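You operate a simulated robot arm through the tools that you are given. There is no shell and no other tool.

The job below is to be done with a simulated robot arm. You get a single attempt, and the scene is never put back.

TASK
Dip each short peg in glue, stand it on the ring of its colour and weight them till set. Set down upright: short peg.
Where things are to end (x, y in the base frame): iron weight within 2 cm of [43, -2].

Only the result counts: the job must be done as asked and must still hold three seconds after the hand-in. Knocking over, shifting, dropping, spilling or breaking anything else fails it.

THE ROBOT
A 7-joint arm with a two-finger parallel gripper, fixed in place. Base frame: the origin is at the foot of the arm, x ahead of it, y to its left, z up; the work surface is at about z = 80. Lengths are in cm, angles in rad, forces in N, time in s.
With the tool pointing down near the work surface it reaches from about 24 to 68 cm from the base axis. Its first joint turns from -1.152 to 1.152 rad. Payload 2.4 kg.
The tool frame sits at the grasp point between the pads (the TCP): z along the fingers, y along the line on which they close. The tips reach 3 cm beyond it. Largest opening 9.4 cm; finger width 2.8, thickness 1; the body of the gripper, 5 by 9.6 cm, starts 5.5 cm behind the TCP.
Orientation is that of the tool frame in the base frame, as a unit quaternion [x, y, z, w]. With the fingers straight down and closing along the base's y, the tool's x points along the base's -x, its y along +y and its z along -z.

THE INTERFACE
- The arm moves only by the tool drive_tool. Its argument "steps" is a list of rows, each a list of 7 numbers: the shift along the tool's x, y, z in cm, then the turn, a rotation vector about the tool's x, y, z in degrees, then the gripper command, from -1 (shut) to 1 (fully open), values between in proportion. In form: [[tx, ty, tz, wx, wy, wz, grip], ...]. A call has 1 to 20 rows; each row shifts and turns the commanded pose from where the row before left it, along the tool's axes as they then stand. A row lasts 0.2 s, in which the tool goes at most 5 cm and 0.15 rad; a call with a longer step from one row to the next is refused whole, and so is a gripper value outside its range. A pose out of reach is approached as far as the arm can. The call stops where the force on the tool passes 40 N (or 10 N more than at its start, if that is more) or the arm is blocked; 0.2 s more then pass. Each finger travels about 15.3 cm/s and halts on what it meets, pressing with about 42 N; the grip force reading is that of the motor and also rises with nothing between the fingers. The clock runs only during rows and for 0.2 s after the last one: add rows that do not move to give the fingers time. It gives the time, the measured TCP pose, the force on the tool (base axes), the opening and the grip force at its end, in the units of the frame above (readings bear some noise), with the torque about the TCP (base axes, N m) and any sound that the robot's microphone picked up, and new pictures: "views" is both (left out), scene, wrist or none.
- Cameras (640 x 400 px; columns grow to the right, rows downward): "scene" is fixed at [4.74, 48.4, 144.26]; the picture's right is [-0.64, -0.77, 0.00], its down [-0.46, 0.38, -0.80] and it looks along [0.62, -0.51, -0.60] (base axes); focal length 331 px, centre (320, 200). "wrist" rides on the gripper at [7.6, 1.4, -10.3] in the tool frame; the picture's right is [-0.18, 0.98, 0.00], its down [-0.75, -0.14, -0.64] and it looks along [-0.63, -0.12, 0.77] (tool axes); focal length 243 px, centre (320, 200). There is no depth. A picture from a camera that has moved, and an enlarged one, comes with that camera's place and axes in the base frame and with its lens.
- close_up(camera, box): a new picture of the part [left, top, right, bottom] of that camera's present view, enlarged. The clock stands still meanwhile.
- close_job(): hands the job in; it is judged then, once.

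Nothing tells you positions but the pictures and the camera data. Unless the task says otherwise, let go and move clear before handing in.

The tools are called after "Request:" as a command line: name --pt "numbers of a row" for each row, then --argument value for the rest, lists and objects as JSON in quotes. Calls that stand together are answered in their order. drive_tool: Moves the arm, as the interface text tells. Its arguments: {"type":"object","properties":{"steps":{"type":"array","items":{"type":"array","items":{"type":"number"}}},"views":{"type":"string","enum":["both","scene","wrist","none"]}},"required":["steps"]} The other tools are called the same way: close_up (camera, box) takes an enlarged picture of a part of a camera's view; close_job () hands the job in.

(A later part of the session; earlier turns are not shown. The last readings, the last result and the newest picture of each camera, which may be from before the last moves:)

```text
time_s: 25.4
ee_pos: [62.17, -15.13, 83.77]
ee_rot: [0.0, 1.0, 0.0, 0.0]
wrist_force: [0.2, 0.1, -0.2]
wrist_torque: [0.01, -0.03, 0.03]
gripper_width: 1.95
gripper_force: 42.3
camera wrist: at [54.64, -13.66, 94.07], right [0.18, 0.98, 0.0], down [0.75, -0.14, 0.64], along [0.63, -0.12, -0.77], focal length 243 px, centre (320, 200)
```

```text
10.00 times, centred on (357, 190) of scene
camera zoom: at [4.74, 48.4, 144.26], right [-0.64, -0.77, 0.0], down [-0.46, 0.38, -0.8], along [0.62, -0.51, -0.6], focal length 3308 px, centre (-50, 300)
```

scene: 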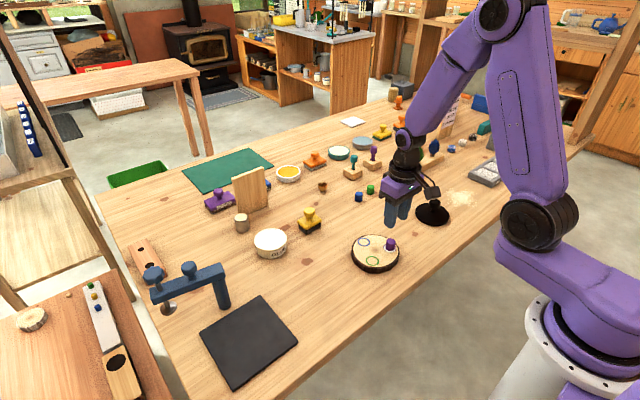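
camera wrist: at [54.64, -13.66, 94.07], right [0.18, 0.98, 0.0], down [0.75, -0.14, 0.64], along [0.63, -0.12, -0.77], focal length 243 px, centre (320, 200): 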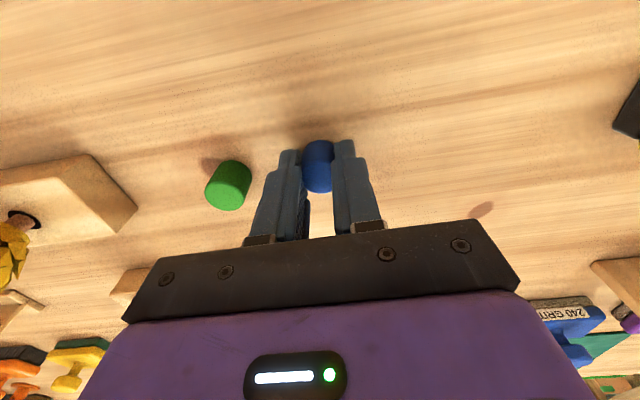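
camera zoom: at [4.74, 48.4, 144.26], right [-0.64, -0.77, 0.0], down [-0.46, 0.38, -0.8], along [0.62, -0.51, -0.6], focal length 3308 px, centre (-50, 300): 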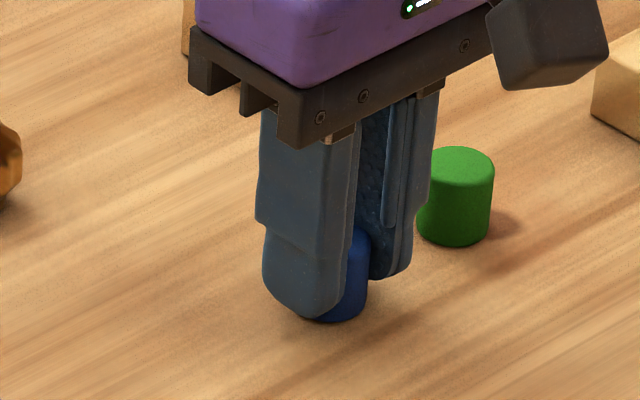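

Blue is gripped. I'll lift it, cross to the glue pot at (61.6, 18.1) and descend to just above the surface.

Request:
drive_tool --pt "0 0 -1.5 0 0 0 -1" --pt "0 0 -3.5 0 0 0 -1" --pt "0 0 -3.7 0 0 0 -1" --pt "0 0 -3.5 0 0 0 -1" --pt "0.07 4.15 0 0 0 0 -1" --pt "0.07 4.15 0 0 0 0 -1" --pt "0.07 4.15 0 0 0 0 -1" --pt "0.07 4.15 0 0 0 0 -1" --pt "0.07 4.15 0 0 0 0 -1" --pt "0.07 4.15 0 0 0 0 -1" --pt "0.07 4.15 0 0 0 0 -1" --pt "0.07 4.15 0 0 0 0 -1" --pt "0 0 0 0 0 0 -1" --pt "0 0 3 0 0 0 -1" --pt "0 0 3 0 0 0 -1" --pt "0 0 2 0 0 0 -1" --pt "0 0 0.6 0 0 0 -1" --pt "0 0 0 0 0 0 -1" --views "scene"

Request:
close_up --camera "wrist" --box '[240, 90, 400, 190]'

```text
time_s: 29.2
ee_pos: [61.76, 18.08, 87.36]
ee_rot: [0.0, 1.0, 0.0, -0.001]
wrist_force: [-1.0, -1.0, 0.3]
wrist_torque: [-0.03, 0.0, -0.01]
gripper_width: 1.93
gripper_force: 42.1
```

scene: 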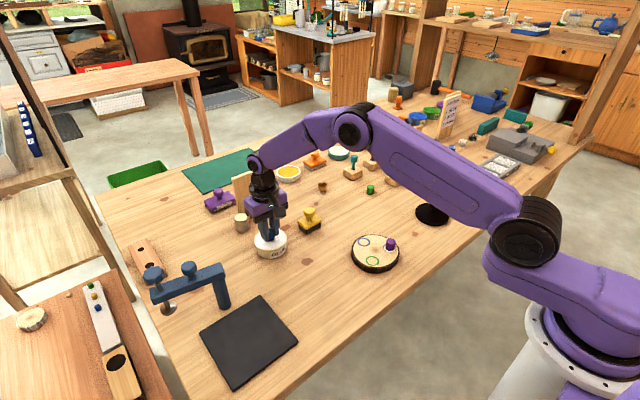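

```text
4.00 times, centred on (320, 140) of wrist
camera zoom: at [54.17, 19.53, 97.67], right [0.18, 0.98, 0.0], down [0.75, -0.14, 0.64], along [0.63, -0.12, -0.77], focal length 970 px, centre (320, 440)
```

zoom: 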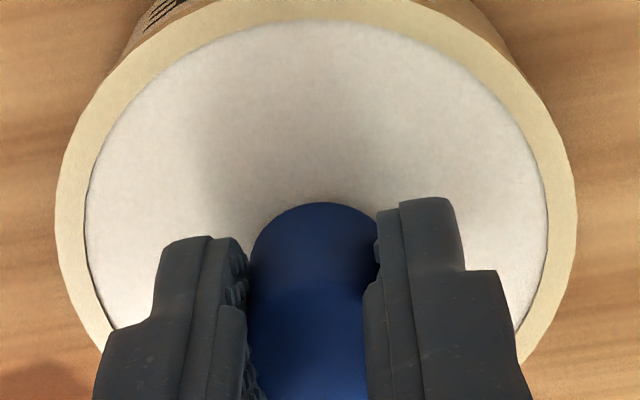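

Request:
drive_tool --pt "0 0 0.2 0 0 0 -1" --pt "0 0 0.15 0 0 0 -1" --pt "0 0 0 0 0 0 -1" --views "none"

Request:
drive_tool --pt "0 0 0.1 0 0 0 -1" --pt "0 0 0 0 0 0 -1" --views "none"

Request:
drive_tool --pt "0 0 0.1 0 0 0 -1" --pt "0 0 0 0 0 0 -1" --views "none"

```text
time_s: 30.0
ee_pos: [61.83, 18.03, 87.17]
ee_rot: [0.0, 1.0, 0.0, 0.001]
wrist_force: [-1.1, -0.9, 6.7]
wrist_torque: [-0.05, 0.02, 0.0]
gripper_width: 1.92
gripper_force: 42.6
```

```text
time_s: 30.6
ee_pos: [61.78, 18.08, 87.15]
ee_rot: [-0.001, 1.0, 0.002, 0.002]
wrist_force: [-1.1, 0.3, 15.2]
wrist_torque: [-0.03, 0.03, 0.03]
gripper_width: 1.94
gripper_force: 42.0
```

```text
time_s: 31.2
ee_pos: [61.88, 18.08, 86.97]
ee_rot: [0.0, 1.0, 0.001, 0.003]
wrist_force: [-1.9, 0.2, 26.1]
wrist_torque: [0.01, 0.02, 0.01]
gripper_width: 1.9
gripper_force: 41.3
```

The glue contact is confirmed (force rising to 26 N). I'll lift and carry the blue peg over its ring near (46.6, −1.1), stopping just above to check alignment.

Request:
drive_tool --pt "0 0 -0.4 0 0 0 -1" --pt "0 0 -1.8 0 0 0 -1" --pt "0 0 -3 0 0 0 -1" --pt "0 0 -2 0 0 0 -1" --pt "2.53 -3.2 0 0 0 0 -1" --pt "2.53 -3.2 0 0 0 0 -1" --pt "2.53 -3.2 0 0 0 0 -1" --pt "2.53 -3.2 0 0 0 0 -1" --pt "2.53 -3.2 0 0 0 0 -1" --pt "2.53 -3.2 0 0 0 0 -1" --pt "0 0 0 0 0 0 -1" --pt "0 0 3 0 0 0 -1" --pt "0 0 3 0 0 0 -1" --pt "0 0 0.8 0 0 0 -1" --pt "0 0 0 0 0 0 -1" --pt "0 0 0 0 0 0 -1" --views "none"

Request:
close_up --camera "scene" --box '[345, 215, 409, 271]'

Request:
close_up --camera "wrist" --box '[270, 110, 370, 190]'

```text
time_s: 34.6
ee_pos: [46.64, -1.03, 87.37]
ee_rot: [0.0, 1.0, 0.0, 0.0]
wrist_force: [0.0, 0.9, -0.4]
wrist_torque: [0.03, -0.01, 0.0]
gripper_width: 1.92
gripper_force: 42.0
```

```text
7.14 times, centred on (377, 243) of scene
camera zoom: at [4.74, 48.4, 144.26], right [-0.64, -0.77, 0.0], down [-0.46, 0.38, -0.8], along [0.62, -0.51, -0.6], focal length 2363 px, centre (-87, -107)
```

zoom: 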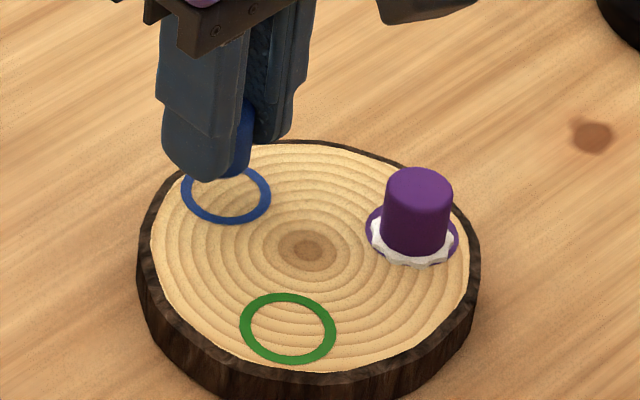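

```text
5.00 times, centred on (320, 150) of wrist
camera zoom: at [38.97, 0.41, 97.54], right [0.18, 0.98, 0.0], down [0.75, -0.14, 0.64], along [0.63, -0.12, -0.77], focal length 1213 px, centre (320, 450)
```

zoom: 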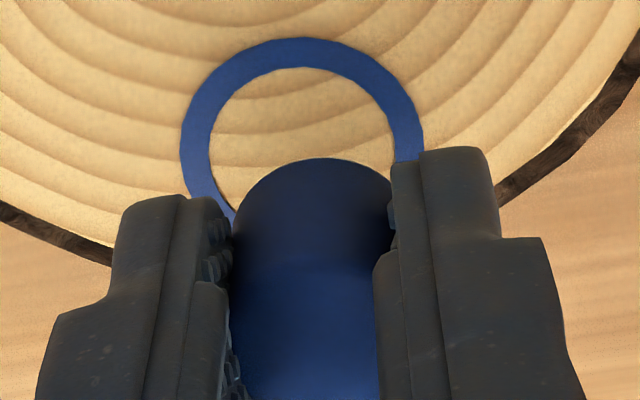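

The peg is slightly towards +y and away from the base relative to the ring. I'll nudge it, lower to just above the disc and re-check.

Request:
drive_tool --pt "0.12 -0.18 0 0 0 0 -1" --pt "0 0 0.8 0 0 0 -1" --pt "0 0 0.7 0 0 0 -1" --pt "0 0 0 0 0 0 -1" --pt "0 0 0 0 0 0 -1" --views "none"

Request:
close_up --camera "scene" --box '[360, 220, 392, 248]'

Request:
close_up --camera "wrist" --box '[270, 110, 370, 190]'

```text
time_s: 35.8
ee_pos: [46.44, -1.25, 85.74]
ee_rot: [0.0, 1.0, -0.001, 0.0]
wrist_force: [0.3, 0.2, 0.3]
wrist_torque: [0.0, 0.02, -0.01]
gripper_width: 1.94
gripper_force: 41.9
```

```text
14.29 times, centred on (376, 234) of scene
camera zoom: at [4.74, 48.4, 144.26], right [-0.64, -0.77, 0.0], down [-0.46, 0.38, -0.8], along [0.62, -0.51, -0.6], focal length 4726 px, centre (-480, -286)
```

zoom: 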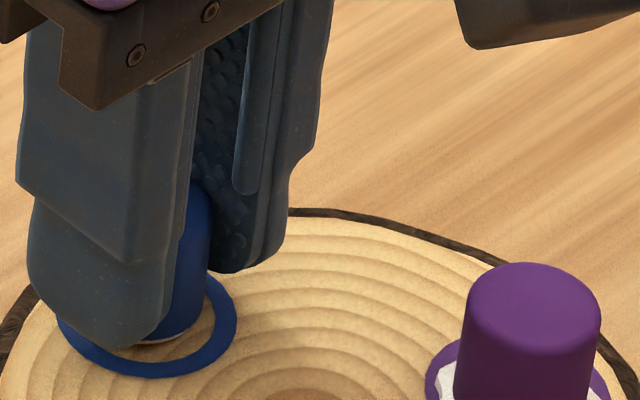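

```text
5.00 times, centred on (320, 150) of wrist
camera zoom: at [38.81, 0.16, 96.08], right [0.18, 0.98, 0.0], down [0.75, -0.14, 0.64], along [0.63, -0.12, -0.77], focal length 1213 px, centre (320, 450)
```

zoom: 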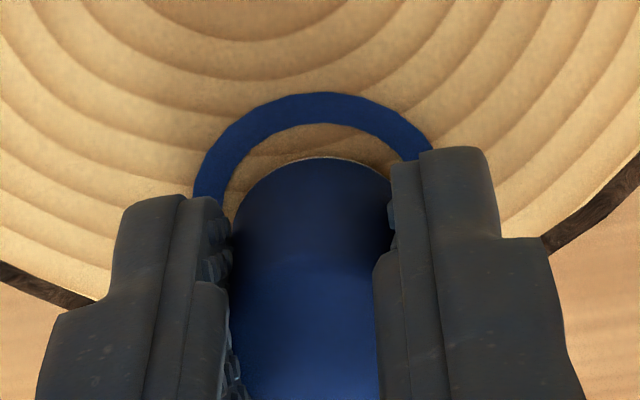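

Aligned in both views. I'll lower in small steps until contact.

Request:
drive_tool --pt "0.06 0 0.15 0 0 0 -1" --pt "0 0 0.1 0 0 0 -1" --pt "0 0 0 0 0 0 -1" --views "none"

Request:
drive_tool --pt "0 0 0.1 0 0 0 -1" --pt "0 0 0 0 0 0 -1" --views "none"

Request:
drive_tool --pt "0 0 0.08 0 0 0 -1" --pt "0 0 0 0 0 0 -1" --views "none"

```text
time_s: 36.6
ee_pos: [46.4, -1.26, 85.71]
ee_rot: [0.001, 1.0, 0.0, 0.002]
wrist_force: [-1.9, 0.9, 24.3]
wrist_torque: [0.07, 0.0, -0.02]
gripper_width: 1.92
gripper_force: 41.5
```

```text
time_s: 37.2
ee_pos: [46.47, -1.26, 85.45]
ee_rot: [0.0, 1.0, 0.001, 0.002]
wrist_force: [-0.8, 0.6, 32.4]
wrist_torque: [0.03, -0.09, -0.01]
gripper_width: 1.94
gripper_force: 42.6
```

```text
time_s: 37.8
ee_pos: [46.49, -1.44, 85.36]
ee_rot: [0.0, 1.0, 0.0, 0.002]
wrist_force: [3.0, 0.0, 32.4]
wrist_torque: [0.02, -0.14, -0.01]
gripper_width: 1.97
gripper_force: 42.4
```

Contact is firm at about 32 N, a little more than I wanted. I'll ease off the pressure, release gently and rise.

Request:
drive_tool --pt "0 0 -0.15 0 0 0 -1" --pt "0 0 -0.05 0 0 0 -1" --pt "0 0 0 0 0 0 -0.5" --pt "0 0 0 0 0 0 -0.4" --pt "0 0 0 0 0 0 -0.25" --pt "0 0 0 0 0 0 -0.25" --pt "0 0 -0.8 0 0 0 -0.25" --pt "0 0 -2 0 0 0 -0.25" --pt "0 0 -3 0 0 0 -0.25" --pt "0 0 -3 0 0 0 -0.25" --pt "0 0 0 0 0 0 -0.25" --views "wrist"

Request:
close_up --camera "scene" --box '[345, 215, 409, 271]'

Request:
close_up --camera "wrist" --box '[220, 20, 420, 145]'

```text
time_s: 40.2
ee_pos: [46.41, -1.22, 94.29]
ee_rot: [0.0, 1.0, -0.001, 0.0]
wrist_force: [0.3, 0.2, -0.6]
wrist_torque: [0.03, 0.01, 0.03]
gripper_width: 3.55
gripper_force: 0.1
camera wrist: at [38.71, 0.15, 104.58], right [0.18, 0.98, 0.0], down [0.75, -0.14, 0.64], along [0.63, -0.12, -0.77], focal length 243 px, centre (320, 200)
```

wrist: 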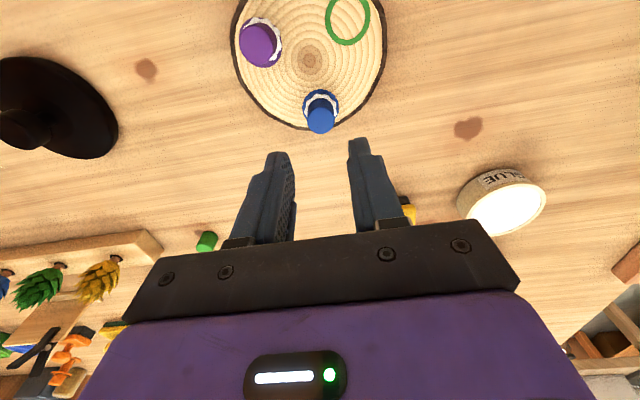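

```text
7.14 times, centred on (377, 243) of scene
camera zoom: at [4.74, 48.4, 144.26], right [-0.64, -0.77, 0.0], down [-0.46, 0.38, -0.8], along [0.62, -0.51, -0.6], focal length 2363 px, centre (-87, -107)
```

zoom: 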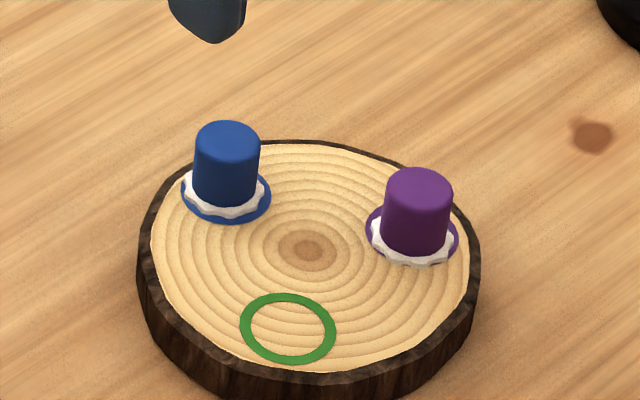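

```text
3.20 times, centred on (320, 82) of wrist
camera zoom: at [38.71, 0.15, 104.58], right [0.18, 0.98, 0.0], down [0.75, -0.14, 0.64], along [0.63, -0.12, -0.77], focal length 776 px, centre (320, 576)
```

zoom: 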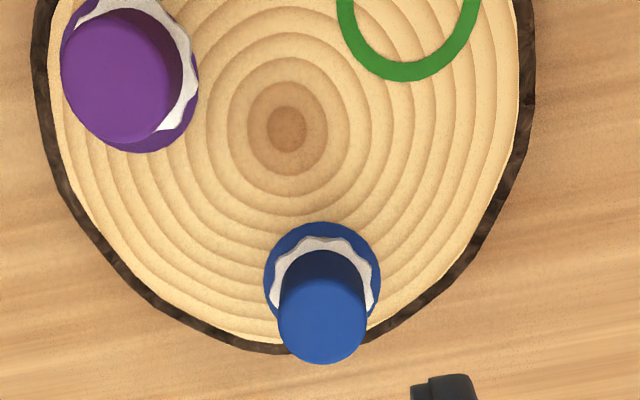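

Blue is centred on its ring and the disc hasn't moved. Next is the green peg near (62.6, −21.1).

Request:
drive_tool --pt "-2.7 -3.3 -0.2 0 0 0 -0.1" --pt "-2.7 -3.3 0 0 0 0 -0.1" --pt "-2.7 -3.3 0 0 0 0 -0.1" --pt "-2.7 -3.3 0 0 0 0 -0.1" --pt "-2.7 -3.3 0 0 0 0 -0.1" --pt "-2.7 -3.3 0 0 0 0 -0.1" --pt "0 0 2.7 0 0 0 -0.1" --pt "0 0 2.7 0 0 0 -0.1" --pt "0 0 0 0 0 0 -0.1" --pt "0 0 0 0 0 0 -0.1" --views "wrist"

Request:
close_up --camera "wrist" --box '[220, 60, 420, 185]'

```text
time_s: 42.4
ee_pos: [62.68, -21.09, 89.1]
ee_rot: [0.0, 1.0, 0.0, 0.001]
wrist_force: [-0.3, 1.0, -1.1]
wrist_torque: [-0.01, 0.0, -0.02]
gripper_width: 4.22
gripper_force: 0.1
camera wrist: at [55.0, -19.68, 99.4], right [0.18, 0.98, 0.0], down [0.75, -0.14, 0.64], along [0.63, -0.12, -0.77], focal length 243 px, centre (320, 200)
```

wrist: 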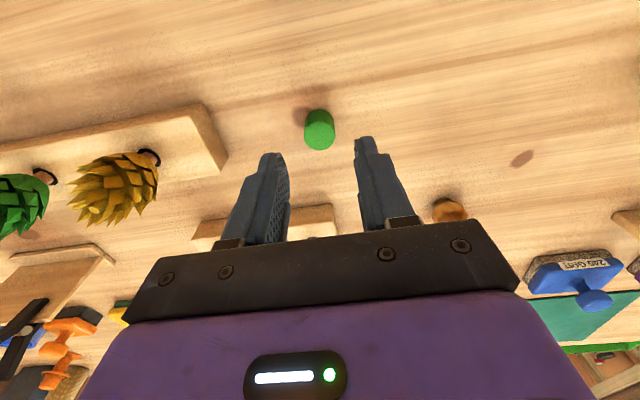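

```text
3.20 times, centred on (320, 122) of wrist
camera zoom: at [55.0, -19.68, 99.4], right [0.18, 0.98, 0.0], down [0.75, -0.14, 0.64], along [0.63, -0.12, -0.77], focal length 776 px, centre (320, 448)
```

zoom: 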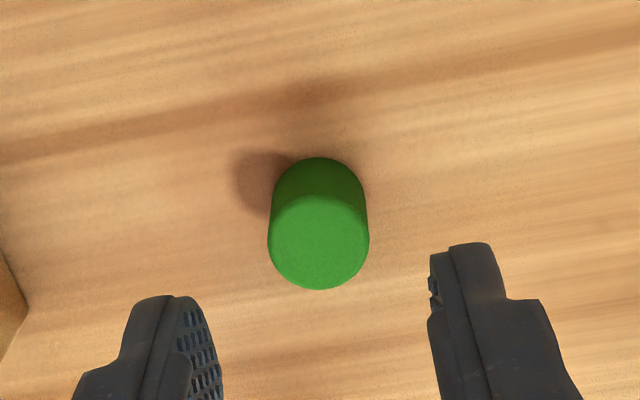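

Request:
drive_tool --pt "0 0.18 1.5 0 0 0 -0.1" --pt "0 0 1.5 0 0 0 -0.1" --pt "0 0 1.3 0 0 0 -0.1" --pt "0 0 1.0 0 0 0 -0.1" --pt "0 0 0 0 0 0 -0.1" --pt "0 0 0 0 0 0 -0.35" --pt "0 0 0 0 0 0 -0.6" --pt "0 0 0 0 0 0 -1" --pt "0 0 0 0 0 0 -1" --views "wrist"

Request:
close_up --camera "scene" --box '[335, 165, 399, 205]'

```text
time_s: 44.4
ee_pos: [62.66, -20.87, 83.86]
ee_rot: [0.0, 1.0, 0.001, 0.0]
wrist_force: [0.3, -0.9, -0.5]
wrist_torque: [-0.01, 0.0, 0.01]
gripper_width: 1.94
gripper_force: 42.1
camera wrist: at [54.99, -19.5, 94.12], right [0.18, 0.98, 0.0], down [0.75, -0.14, 0.64], along [0.63, -0.12, -0.77], focal length 243 px, centre (320, 200)
```

wrist: 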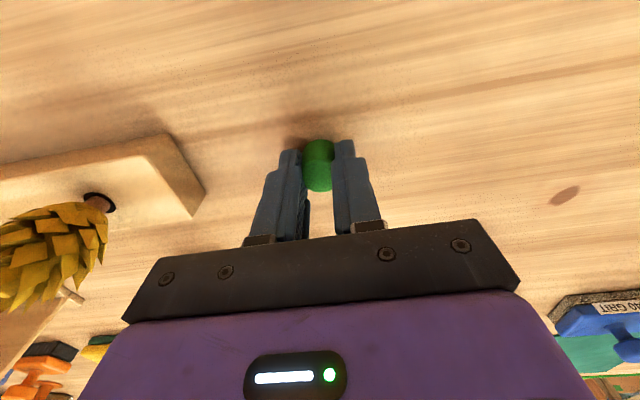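

```text
10.00 times, centred on (367, 185) of scene
camera zoom: at [4.74, 48.4, 144.26], right [-0.64, -0.77, 0.0], down [-0.46, 0.38, -0.8], along [0.62, -0.51, -0.6], focal length 3308 px, centre (-150, 350)
```

zoom: 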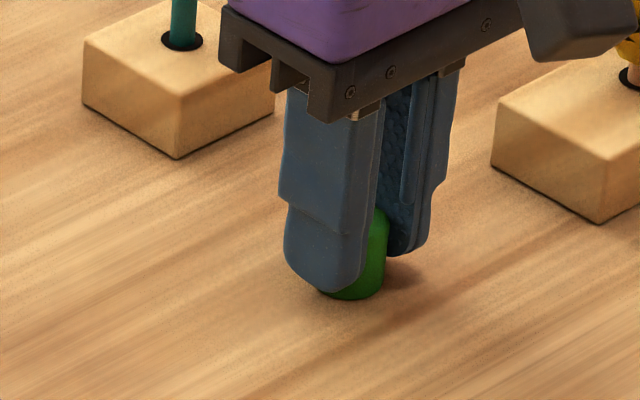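

Green is gripped. I'll carry it to the glue pot along the same route.

Request:
drive_tool --pt "0 0 -1.5 0 0 0 -1" --pt "0 0 -3.5 0 0 0 -1" --pt "0 0 -3.7 0 0 0 -1" --pt "0 0 -3.5 0 0 0 -1" --pt "0.1 3.9 0 0 0 0 -1" --pt "0.1 3.9 0 0 0 0 -1" --pt "0.1 3.9 0 0 0 0 -1" --pt "0.1 3.9 0 0 0 0 -1" --pt "0.1 3.9 0 0 0 0 -1" --pt "0.1 3.9 0 0 0 0 -1" --pt "0.1 3.9 0 0 0 0 -1" --pt "0.1 3.9 0 0 0 0 -1" --pt "0.1 3.9 0 0 0 0 -1" --pt "0.1 3.9 0 0 0 0 -1" --pt "0 0 0 0 0 0 -1" --pt "0 0 3 0 0 0 -1" --pt "0 0 3 0 0 0 -1" --pt "0 0 2 0 0 0 -1" --pt "0 0 0.5 0 0 0 -1" --pt "0 0 0 0 0 0 -1" --views "none"

Request:
close_up --camera "wrist" --box '[240, 90, 400, 190]'

```text
time_s: 48.6
ee_pos: [61.55, 18.15, 87.54]
ee_rot: [0.0, 1.0, 0.0, 0.001]
wrist_force: [-0.8, -0.4, 0.7]
wrist_torque: [0.02, 0.02, 0.01]
gripper_width: 1.95
gripper_force: 41.9
```

```text
4.00 times, centred on (320, 140) of wrist
camera zoom: at [53.96, 19.53, 97.77], right [0.18, 0.98, 0.0], down [0.75, -0.14, 0.64], along [0.63, -0.12, -0.77], focal length 970 px, centre (320, 440)
```

zoom: 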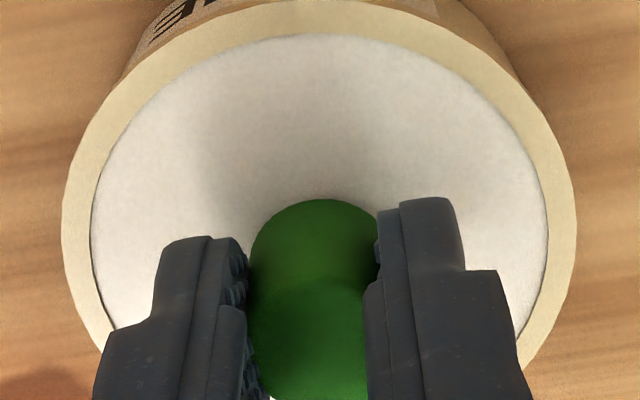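

Request:
drive_tool --pt "0 0 0.2 0 0 0 -1" --pt "0 0 0.15 0 0 0 -1" --pt "0 0 0 0 0 0 -1" --views "none"

```text
time_s: 49.4
ee_pos: [61.6, 18.14, 87.26]
ee_rot: [0.0, 1.0, 0.0, 0.0]
wrist_force: [-0.7, -0.2, 3.6]
wrist_torque: [-0.02, 0.04, 0.0]
gripper_width: 1.94
gripper_force: 41.8
```

The green peg has just touched the glue. I'll go a little deeper to be sure it's coated.

Request:
drive_tool --pt "0 0 0.12 0 0 0 -1" --pt "0 0 0 0 0 0 -1" --views "none"

```text
time_s: 50.0
ee_pos: [61.63, 18.19, 87.21]
ee_rot: [0.0, 1.0, 0.0, 0.001]
wrist_force: [-1.6, -1.3, 12.3]
wrist_torque: [-0.02, 0.03, -0.03]
gripper_width: 1.97
gripper_force: 42.1
```

The dip is good at 12 N. I'll carry it to the green ring near (40.1, 2.1) and hover just above.

Request:
drive_tool --pt "0 0 -0.3 0 0 0 -1" --pt "0 0 -1.6 0 0 0 -1" --pt "0 0 -3 0 0 0 -1" --pt "0 0 -2 0 0 0 -1" --pt "3.07 -2.29 0 0 0 0 -1" --pt "3.07 -2.29 0 0 0 0 -1" --pt "3.07 -2.29 0 0 0 0 -1" --pt "3.07 -2.29 0 0 0 0 -1" --pt "3.07 -2.29 0 0 0 0 -1" --pt "3.07 -2.29 0 0 0 0 -1" --pt "3.07 -2.29 0 0 0 0 -1" --pt "0 0 0 0 0 0 -1" --pt "0 0 3 0 0 0 -1" --pt "0 0 2.6 0 0 0 -1" --pt "0 0 1.0 0 0 0 -1" --pt "0 0 0 0 0 0 -1" --pt "0 0 0 0 0 0 -1" --views "none"

Request:
close_up --camera "scene" --box '[345, 215, 409, 271]'

Request:
close_up --camera "wrist" --box '[270, 110, 370, 190]'

```text
time_s: 53.6
ee_pos: [40.01, 2.09, 87.31]
ee_rot: [0.0, 1.0, 0.002, 0.0]
wrist_force: [-0.4, -0.4, -0.2]
wrist_torque: [0.01, 0.0, 0.02]
gripper_width: 1.93
gripper_force: 42.4
```

```text
7.14 times, centred on (377, 243) of scene
camera zoom: at [4.74, 48.4, 144.26], right [-0.64, -0.77, 0.0], down [-0.46, 0.38, -0.8], along [0.62, -0.51, -0.6], focal length 2363 px, centre (-87, -107)
```

zoom: 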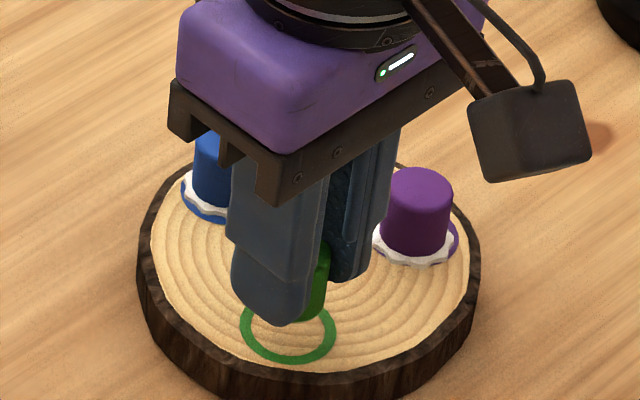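

```text
5.00 times, centred on (320, 150) of wrist
camera zoom: at [32.42, 3.53, 97.63], right [0.18, 0.98, 0.0], down [0.75, -0.14, 0.64], along [0.63, -0.12, -0.77], focal length 1213 px, centre (320, 450)
```

zoom: 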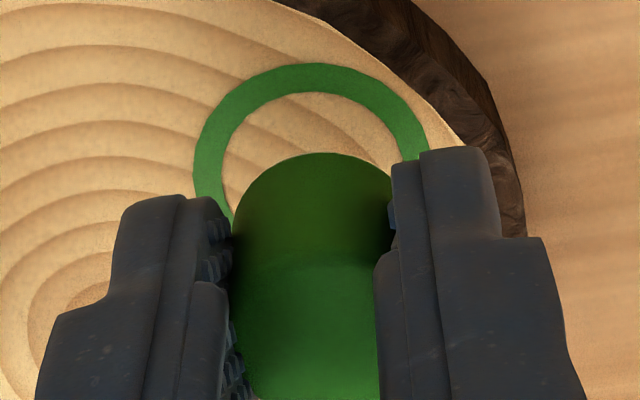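

It's aligned over the green ring. I'll lower in stages, checking the force each time.

Request:
drive_tool --pt "0 0 0.7 0 0 0 -1" --pt "0 0 0.6 0 0 0 -1" --pt "0 0 0 0 0 0 -1" --pt "0 0 0 0 0 0 -1" --views "none"

Request:
close_up --camera "scene" --box '[360, 230, 400, 265]'

Request:
close_up --camera "wrist" --box '[270, 110, 370, 190]'

```text
time_s: 54.6
ee_pos: [39.97, 2.05, 86.06]
ee_rot: [0.001, 1.0, 0.0, 0.001]
wrist_force: [-0.4, 0.2, 0.4]
wrist_torque: [0.03, 0.01, 0.02]
gripper_width: 1.94
gripper_force: 42.3
```

```text
11.43 times, centred on (380, 248) of scene
camera zoom: at [4.74, 48.4, 144.26], right [-0.64, -0.77, 0.0], down [-0.46, 0.38, -0.8], along [0.62, -0.51, -0.6], focal length 3781 px, centre (-366, -343)
```

zoom: 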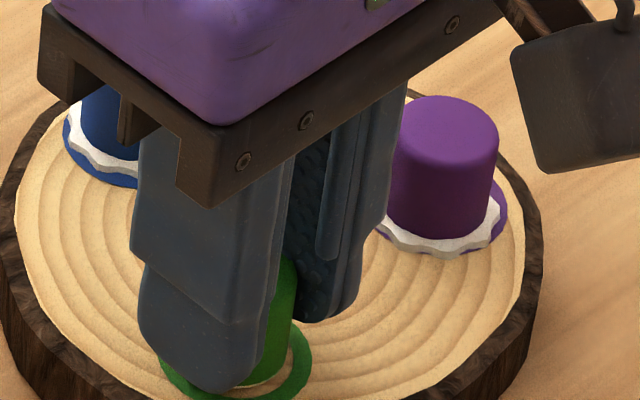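

```text
5.00 times, centred on (320, 150) of wrist
camera zoom: at [32.42, 3.52, 96.34], right [0.18, 0.98, 0.0], down [0.75, -0.14, 0.64], along [0.63, -0.12, -0.77], focal length 1213 px, centre (320, 450)
```

zoom: 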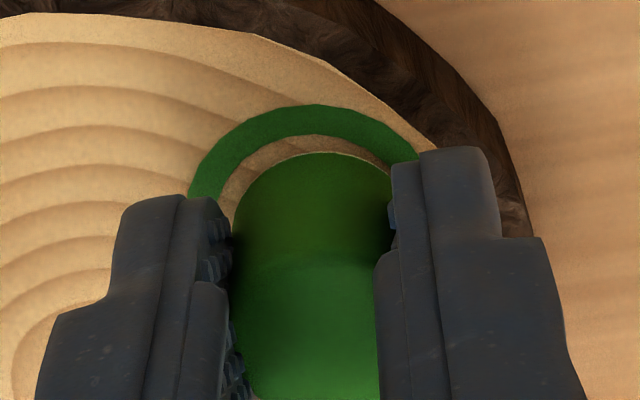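

Request:
drive_tool --pt "0 0 0.15 0 0 0 -1" --pt "0 0 0 0 0 0 -1" --views "none"

```text
time_s: 55.2
ee_pos: [40.04, 1.97, 85.91]
ee_rot: [0.001, 1.0, 0.0, 0.0]
wrist_force: [-0.3, -0.2, -0.4]
wrist_torque: [-0.02, 0.0, -0.01]
gripper_width: 1.94
gripper_force: 42.0
```

Request:
drive_tool --pt "0 0 0.1 0 0 0 -1" --pt "0 0 0 0 0 0 -1" --views "none"

```text
time_s: 55.8
ee_pos: [39.97, 1.96, 85.83]
ee_rot: [0.0, 1.0, 0.0, 0.0]
wrist_force: [-0.3, 0.2, 3.4]
wrist_torque: [0.02, 0.02, -0.03]
gripper_width: 1.93
gripper_force: 41.9
```

Request:
drive_tool --pt "0 0 0.07 0 0 0 -1" --pt "0 0 0 0 0 0 -1" --views "none"

Request:
close_up --camera "scene" --box '[360, 230, 400, 265]'

```text
time_s: 56.4
ee_pos: [39.95, 2.1, 85.68]
ee_rot: [0.0, 1.0, 0.0, 0.0]
wrist_force: [-1.3, 0.0, 11.7]
wrist_torque: [0.01, 0.02, -0.01]
gripper_width: 1.93
gripper_force: 42.4
```

```text
11.43 times, centred on (380, 248) of scene
camera zoom: at [4.72, 48.4, 144.26], right [-0.64, -0.77, 0.0], down [-0.46, 0.38, -0.8], along [0.62, -0.51, -0.6], focal length 3781 px, centre (-366, -343)
```

zoom: 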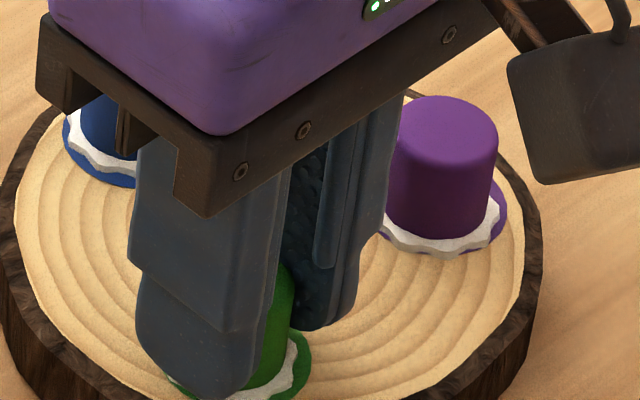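

The green peg is seated with a glue collar. I'll release and rise.

Request:
drive_tool --pt "0 0 -0.05 0 0 0 -1" --pt "0 0 0 0 0 0 -0.5" --pt "0 0 0 0 0 0 -0.4" --pt "0 0 0 0 0 0 -0.25" --pt "0 0 0 0 0 0 -0.25" --pt "0 0 -0.8 0 0 0 -0.25" --pt "0 0 -2 0 0 0 -0.25" --pt "0 0 -3 0 0 0 -0.25" --pt "0 0 -4 0 0 0 -0.25" --pt "0 0 0 0 0 0 -0.25" --views "wrist"

Request:
close_up --camera "scene" --box '[345, 215, 409, 271]'

Request:
close_up --camera "scene" --box '[405, 190, 465, 235]'

```text
time_s: 58.6
ee_pos: [40.03, 2.2, 95.75]
ee_rot: [-0.001, 1.0, -0.001, 0.001]
wrist_force: [0.1, -0.6, -0.4]
wrist_torque: [-0.01, -0.05, -0.05]
gripper_width: 3.55
gripper_force: 0.0
camera wrist: at [32.51, 3.6, 105.95], right [0.18, 0.98, 0.0], down [0.75, -0.14, 0.64], along [0.63, -0.12, -0.77], focal length 243 px, centre (320, 200)
```

wrist: 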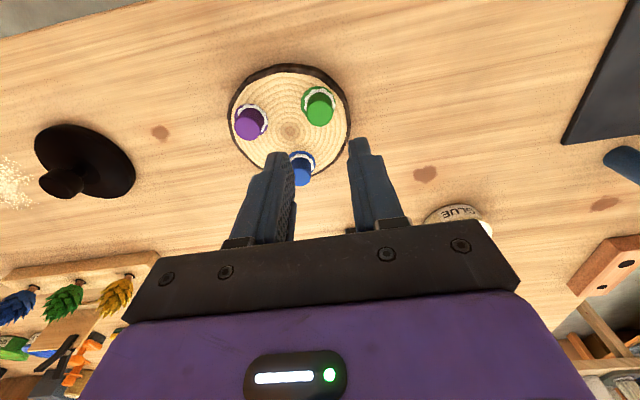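

```text
7.14 times, centred on (377, 243) of scene
camera zoom: at [4.74, 48.4, 144.26], right [-0.64, -0.77, 0.0], down [-0.46, 0.38, -0.8], along [0.62, -0.51, -0.6], focal length 2363 px, centre (-87, -107)
```

zoom: 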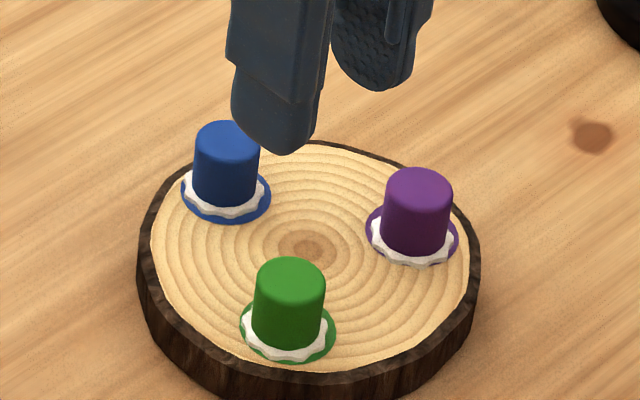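

```text
8.89 times, centred on (435, 212) of scene
camera zoom: at [4.74, 48.4, 144.26], right [-0.64, -0.77, 0.0], down [-0.46, 0.38, -0.8], along [0.62, -0.51, -0.6], focal length 2941 px, centre (-702, 89)
```

zoom: 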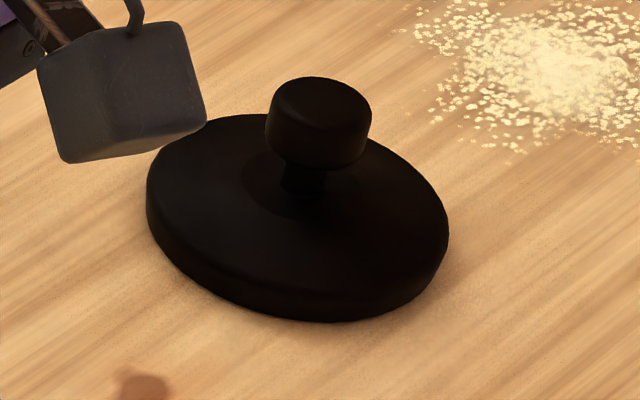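

All three pegs stand upright on their matching rings. The weight's knob is about 3.5 cm wide with its top near z 85.4, and the weight sits near (42.3, −27). I'll hover over it.

Request:
drive_tool --pt "-0.31 -4.17 0 0 0 0 0.0" --pt "-0.31 -4.17 0 0 0 0 0.3" --pt "-0.31 -4.17 0 0 0 0 0.3" --pt "-0.31 -4.17 0 0 0 0 0.3" --pt "-0.31 -4.17 0 0 0 0 0.3" --pt "-0.31 -4.17 0 0 0 0 0.3" --pt "-0.31 -4.17 0 0 0 0 0.3" --pt "0 0 1.5 0 0 0 0.3" --pt "0 0 0 0 0 0 0.3" --pt "0 0 0 0 0 0 0.3"

Request:
close_up --camera "wrist" --box '[200, 20, 440, 170]'

Request:
close_up --camera "scene" --box '[390, 170, 470, 235]'

```text
time_s: 60.8
ee_pos: [42.15, -27.22, 94.07]
ee_rot: [0.0, 1.0, 0.0, 0.0]
wrist_force: [-0.6, 0.7, -0.2]
wrist_torque: [0.04, 0.01, 0.05]
gripper_width: 6.08
gripper_force: 0.1
camera wrist: at [34.52, -25.74, 104.41], right [0.18, 0.98, 0.0], down [0.75, -0.14, 0.64], along [0.63, -0.12, -0.77], focal length 243 px, centre (320, 200)
```

scene: 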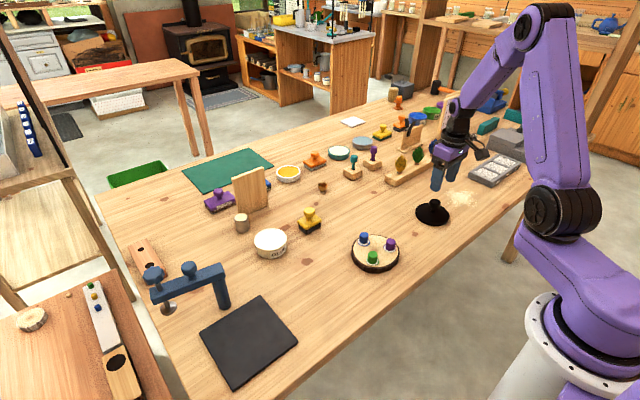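
wrist: 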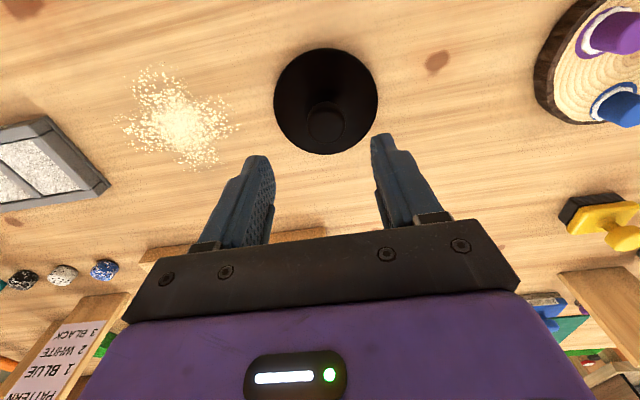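

```text
2.67 times, centred on (320, 95) of wrist
camera zoom: at [34.52, -25.74, 104.41], right [0.18, 0.98, 0.0], down [0.75, -0.14, 0.64], along [0.63, -0.12, -0.77], focal length 647 px, centre (320, 480)
```

zoom: 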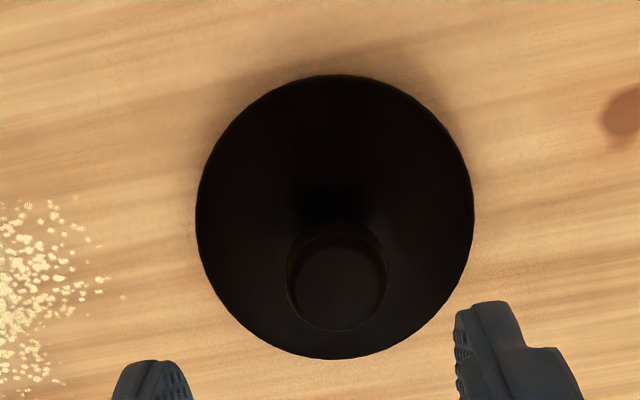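

```text
6.15 times, centred on (430, 202) of scene
camera zoom: at [4.74, 48.4, 144.26], right [-0.64, -0.77, 0.0], down [-0.46, 0.38, -0.8], along [0.62, -0.51, -0.6], focal length 2036 px, centre (-357, 185)
```

zoom: 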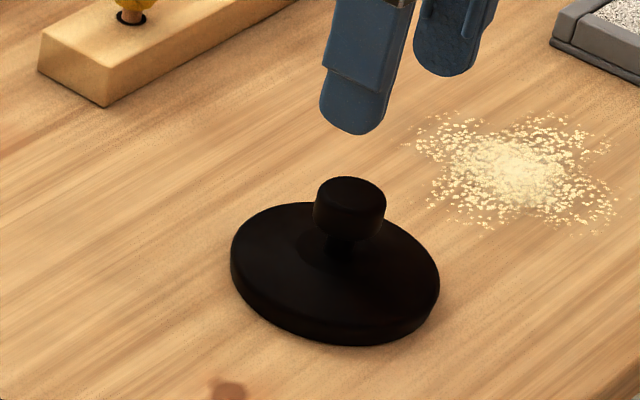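

The weight's axis is at about (42.5, −26.6). I'll align over it and come down partway to verify heights before gripping the knob.

Request:
drive_tool --pt "-0.35 0.65 1.5 0 0 0 0.3" --pt "0 0 2 0 0 0 0.3" --pt "0 0 2 0 0 0 0.3" --pt "0 0 1.2 0 0 0 0.3" --pt "0 0 0 0 0 0 0.3" --pt "0 0 0 0 0 0 0.3" --views "none"

Request:
close_up --camera "wrist" --box '[220, 60, 420, 190]'

Request:
close_up --camera "scene" --box '[405, 180, 460, 230]'

```text
time_s: 62.2
ee_pos: [42.65, -26.62, 87.41]
ee_rot: [0.0, 1.0, 0.0, 0.0]
wrist_force: [-0.1, -0.1, 0.0]
wrist_torque: [0.0, 0.01, 0.05]
gripper_width: 6.11
gripper_force: 0.0
```

```text
3.08 times, centred on (320, 125) of wrist
camera zoom: at [34.92, -25.09, 97.64], right [0.18, 0.98, 0.0], down [0.75, -0.14, 0.64], along [0.63, -0.12, -0.77], focal length 746 px, centre (320, 431)
```

zoom: 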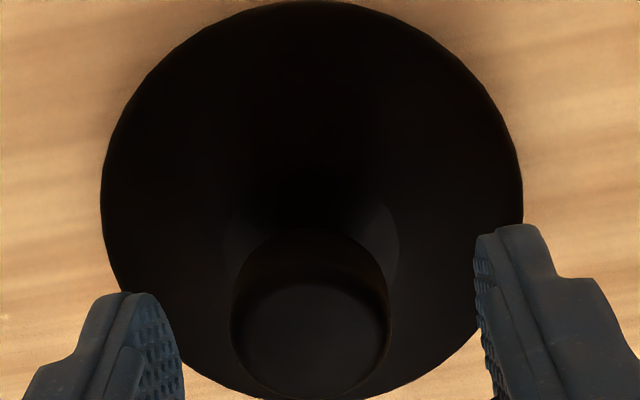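

```text
8.00 times, centred on (432, 205) of scene
camera zoom: at [4.74, 48.4, 144.26], right [-0.64, -0.77, 0.0], down [-0.46, 0.38, -0.8], along [0.62, -0.51, -0.6], focal length 2646 px, centre (-580, 160)
```

zoom: 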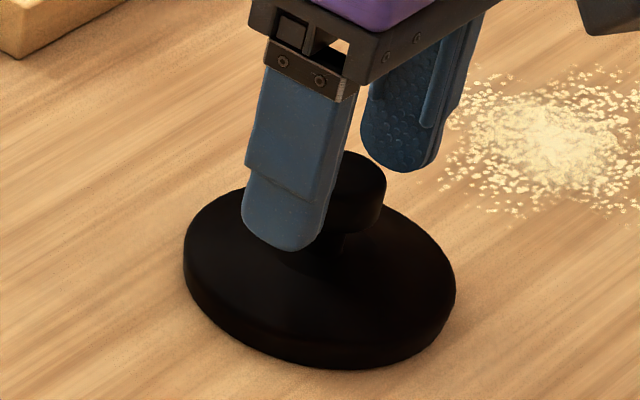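

The gripper is centred on the knob. I'll lower to z ≈ 85.7, keeping the tips above the base plate, and close.

Request:
drive_tool --pt "0 0 0.8 0 0 0 0.3" --pt "0 0 0.6 0 0 0 0.3" --pt "0 0 0.3 0 0 0 0.3" --pt "0 0 0 0 0 0 0.3" --pt "0 0 0 0 0 0 0" --pt "0 0 0 0 0 0 -0.3" --pt "0 0 0 0 0 0 -0.6" --pt "0 0 0 0 0 0 -1" --pt "0 0 0 0 0 0 -1" --views "none"

Request:
close_up --camera "wrist" --box '[220, 60, 420, 190]'

Request:
close_up --camera "scene" --box '[405, 180, 460, 230]'

```text
time_s: 64.2
ee_pos: [42.58, -26.55, 85.78]
ee_rot: [0.001, 1.0, -0.002, 0.001]
wrist_force: [-0.5, -5.6, 0.7]
wrist_torque: [-0.27, -0.61, -0.27]
gripper_width: 3.14
gripper_force: 41.7
```

```text
3.08 times, centred on (320, 125) of wrist
camera zoom: at [34.9, -25.1, 95.97], right [0.19, 0.98, 0.0], down [0.75, -0.14, 0.64], along [0.63, -0.12, -0.77], focal length 746 px, centre (320, 431)
```

zoom: 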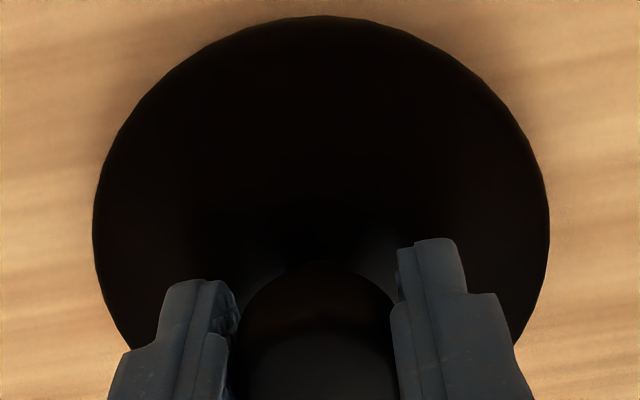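

```text
8.00 times, centred on (432, 205) of scene
camera zoom: at [4.74, 48.39, 144.26], right [-0.64, -0.77, 0.0], down [-0.46, 0.38, -0.8], along [0.62, -0.51, -0.6], focal length 2646 px, centre (-580, 160)
```

zoom: 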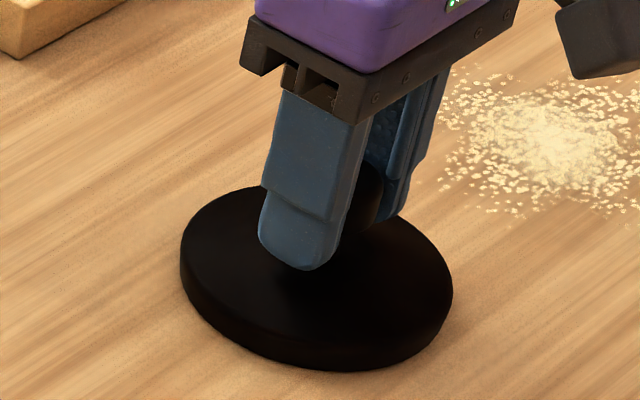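

The knob is gripped at 3.14 cm. I'll lift slowly and check the load.

Request:
drive_tool --pt "0 0 -0.5 0 0 0 -1" --pt "0 0 -0.7 0 0 0 -1" --pt "0 0 -0.8 0 0 0 -1" --pt "0 0 0 0 0 0 -1" --pt "0 0 0 0 0 0 -1" --views "none"

Request:
close_up --camera "scene" --box '[400, 170, 465, 230]'

```text
time_s: 65.4
ee_pos: [42.43, -26.39, 87.7]
ee_rot: [0.001, 1.0, 0.001, 0.0]
wrist_force: [-0.7, 0.2, -12.6]
wrist_torque: [-0.02, 0.03, 0.01]
gripper_width: 3.16
gripper_force: 41.4
```

```text
6.67 times, centred on (432, 200) of scene
camera zoom: at [4.76, 48.39, 144.26], right [-0.64, -0.77, 0.0], down [-0.46, 0.38, -0.8], along [0.62, -0.51, -0.6], focal length 2205 px, centre (-430, 200)
```

zoom: 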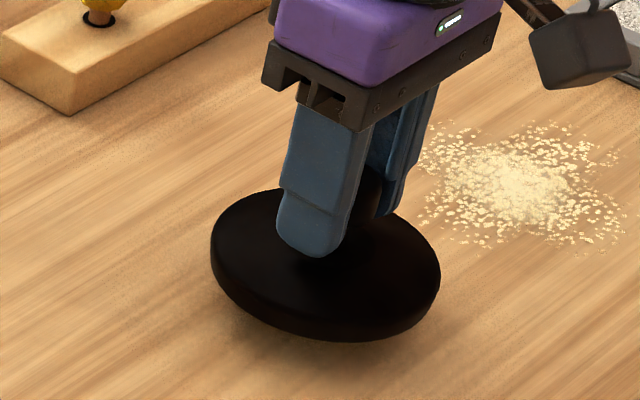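

The load is about 12.6 N and the weight hangs level. I'll raise it well clear of the pegs and carry it over the disc.

Request:
drive_tool --pt "0 0 -1.5 0 0 0 -1" --pt "0 0 -2.2 0 0 0 -1" --pt "0 0 -2.2 0 0 0 -1" --pt "0 0 -1.5 0 0 0 -1" --pt "0 1.5 0 0 0 0 -1" --pt "0 2.6 0 0 0 0 -1" --pt "0 2.8 0 0 0 0 -1" --pt "0 2.8 0 0 0 0 -1" --pt "0 2.8 0 0 0 0 -1" --pt "0 2.8 0 0 0 0 -1" --pt "0 2.8 0 0 0 0 -1" --pt "0 2.8 0 0 0 0 -1" --pt "0 2.6 0 0 0 0 -1" --pt "0 1.5 0 0 0 0 -1" --pt "0 0 0 0 0 0 -1" --pt "0 0 0 0 0 0 -1"

Request:
close_up --camera "scene" --box '[330, 190, 420, 275]'

Request:
close_up --camera "wrist" --box '[200, 20, 440, 190]'

```text
time_s: 68.8
ee_pos: [42.63, -1.68, 95.25]
ee_rot: [0.0, 1.0, 0.0, 0.0]
wrist_force: [-0.6, 0.5, -11.8]
wrist_torque: [0.02, 0.06, 0.01]
gripper_width: 3.16
gripper_force: 41.8
camera wrist: at [35.0, -0.1, 105.4], right [0.18, 0.98, 0.0], down [0.75, -0.14, 0.64], along [0.63, -0.12, -0.77], focal length 243 px, centre (320, 200)
```

scene: 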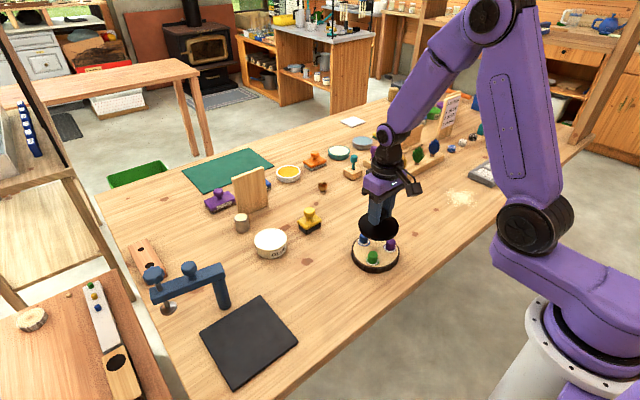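
wrist: 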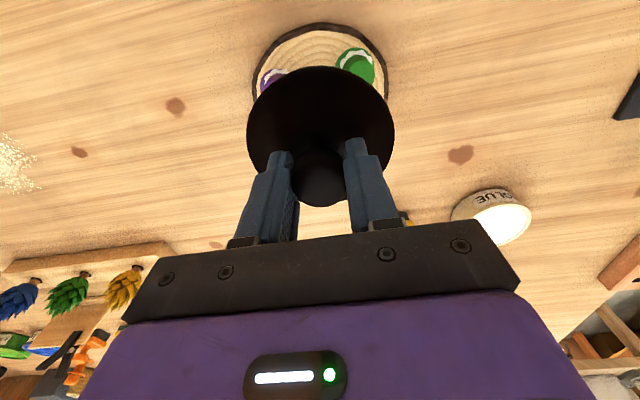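

```text
4.71 times, centred on (375, 232) of scene
camera zoom: at [4.76, 48.4, 144.26], right [-0.64, -0.77, 0.0], down [-0.46, 0.38, -0.8], along [0.62, -0.51, -0.6], focal length 1557 px, centre (61, 47)
```

zoom: 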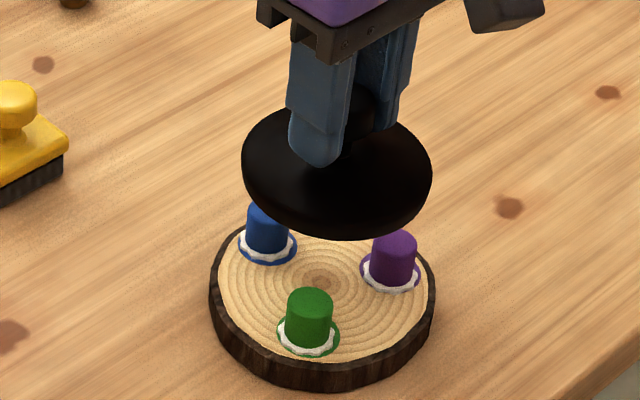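

```text
2.35 times, centred on (320, 105) of wrist
camera zoom: at [35.0, -0.1, 105.4], right [0.18, 0.98, 0.0], down [0.75, -0.14, 0.64], along [0.63, -0.12, -0.77], focal length 571 px, centre (320, 424)
```

zoom: 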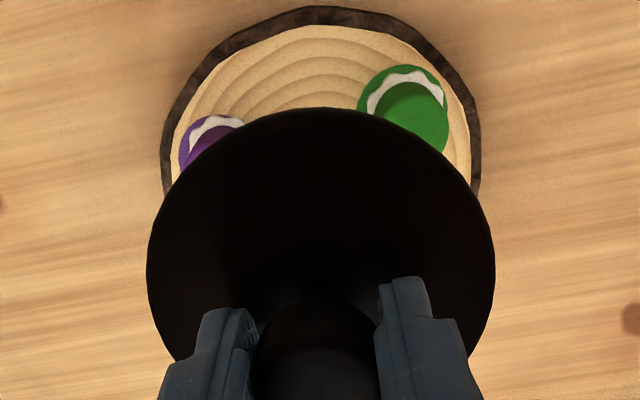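

The weight is over the disc with its base well above the peg tops. I'll descend to about 1 cm above them and check.

Request:
drive_tool --pt "0.08 0.13 1.0 0 0 0 -1" --pt "0 0 1.3 0 0 0 -1" --pt "0 0 1.0 0 0 0 -1" --pt "0 0 0.6 0 0 0 -1" --pt "0 0 0 0 0 0 -1" --pt "0 0 0 0 0 0 -1" --views "none"

Request:
close_up --camera "scene" --box '[340, 205, 412, 273]'

Request:
close_up --camera "wrist" --box '[200, 20, 440, 190]'

```text
time_s: 70.2
ee_pos: [42.52, -1.33, 91.25]
ee_rot: [0.0, 1.0, 0.0, 0.0]
wrist_force: [-0.1, -0.6, -11.5]
wrist_torque: [0.02, -0.01, 0.02]
gripper_width: 3.14
gripper_force: 42.3
```

```text
5.88 times, centred on (376, 239) of scene
camera zoom: at [4.76, 48.4, 144.26], right [-0.64, -0.77, 0.0], down [-0.46, 0.38, -0.8], along [0.62, -0.51, -0.6], focal length 1946 px, centre (-9, -29)
```

zoom: 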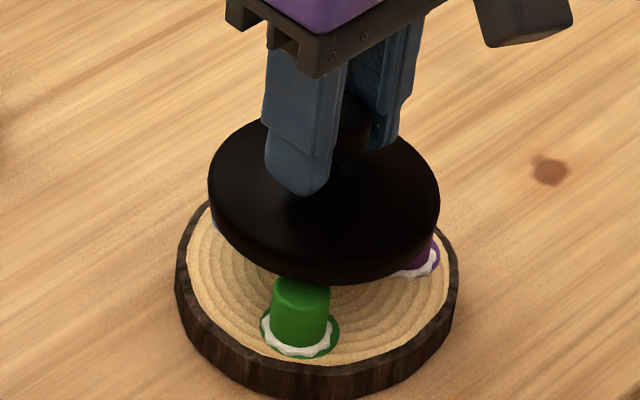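

```text
2.35 times, centred on (320, 105) of wrist
camera zoom: at [34.9, 0.08, 101.47], right [0.18, 0.98, 0.0], down [0.75, -0.14, 0.64], along [0.63, -0.12, -0.77], focal length 571 px, centre (320, 424)
```

zoom: 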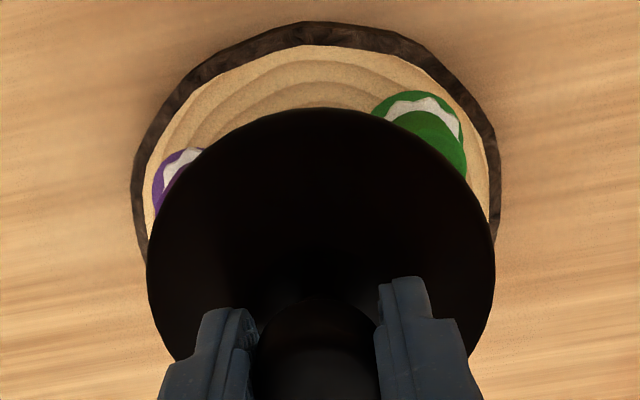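

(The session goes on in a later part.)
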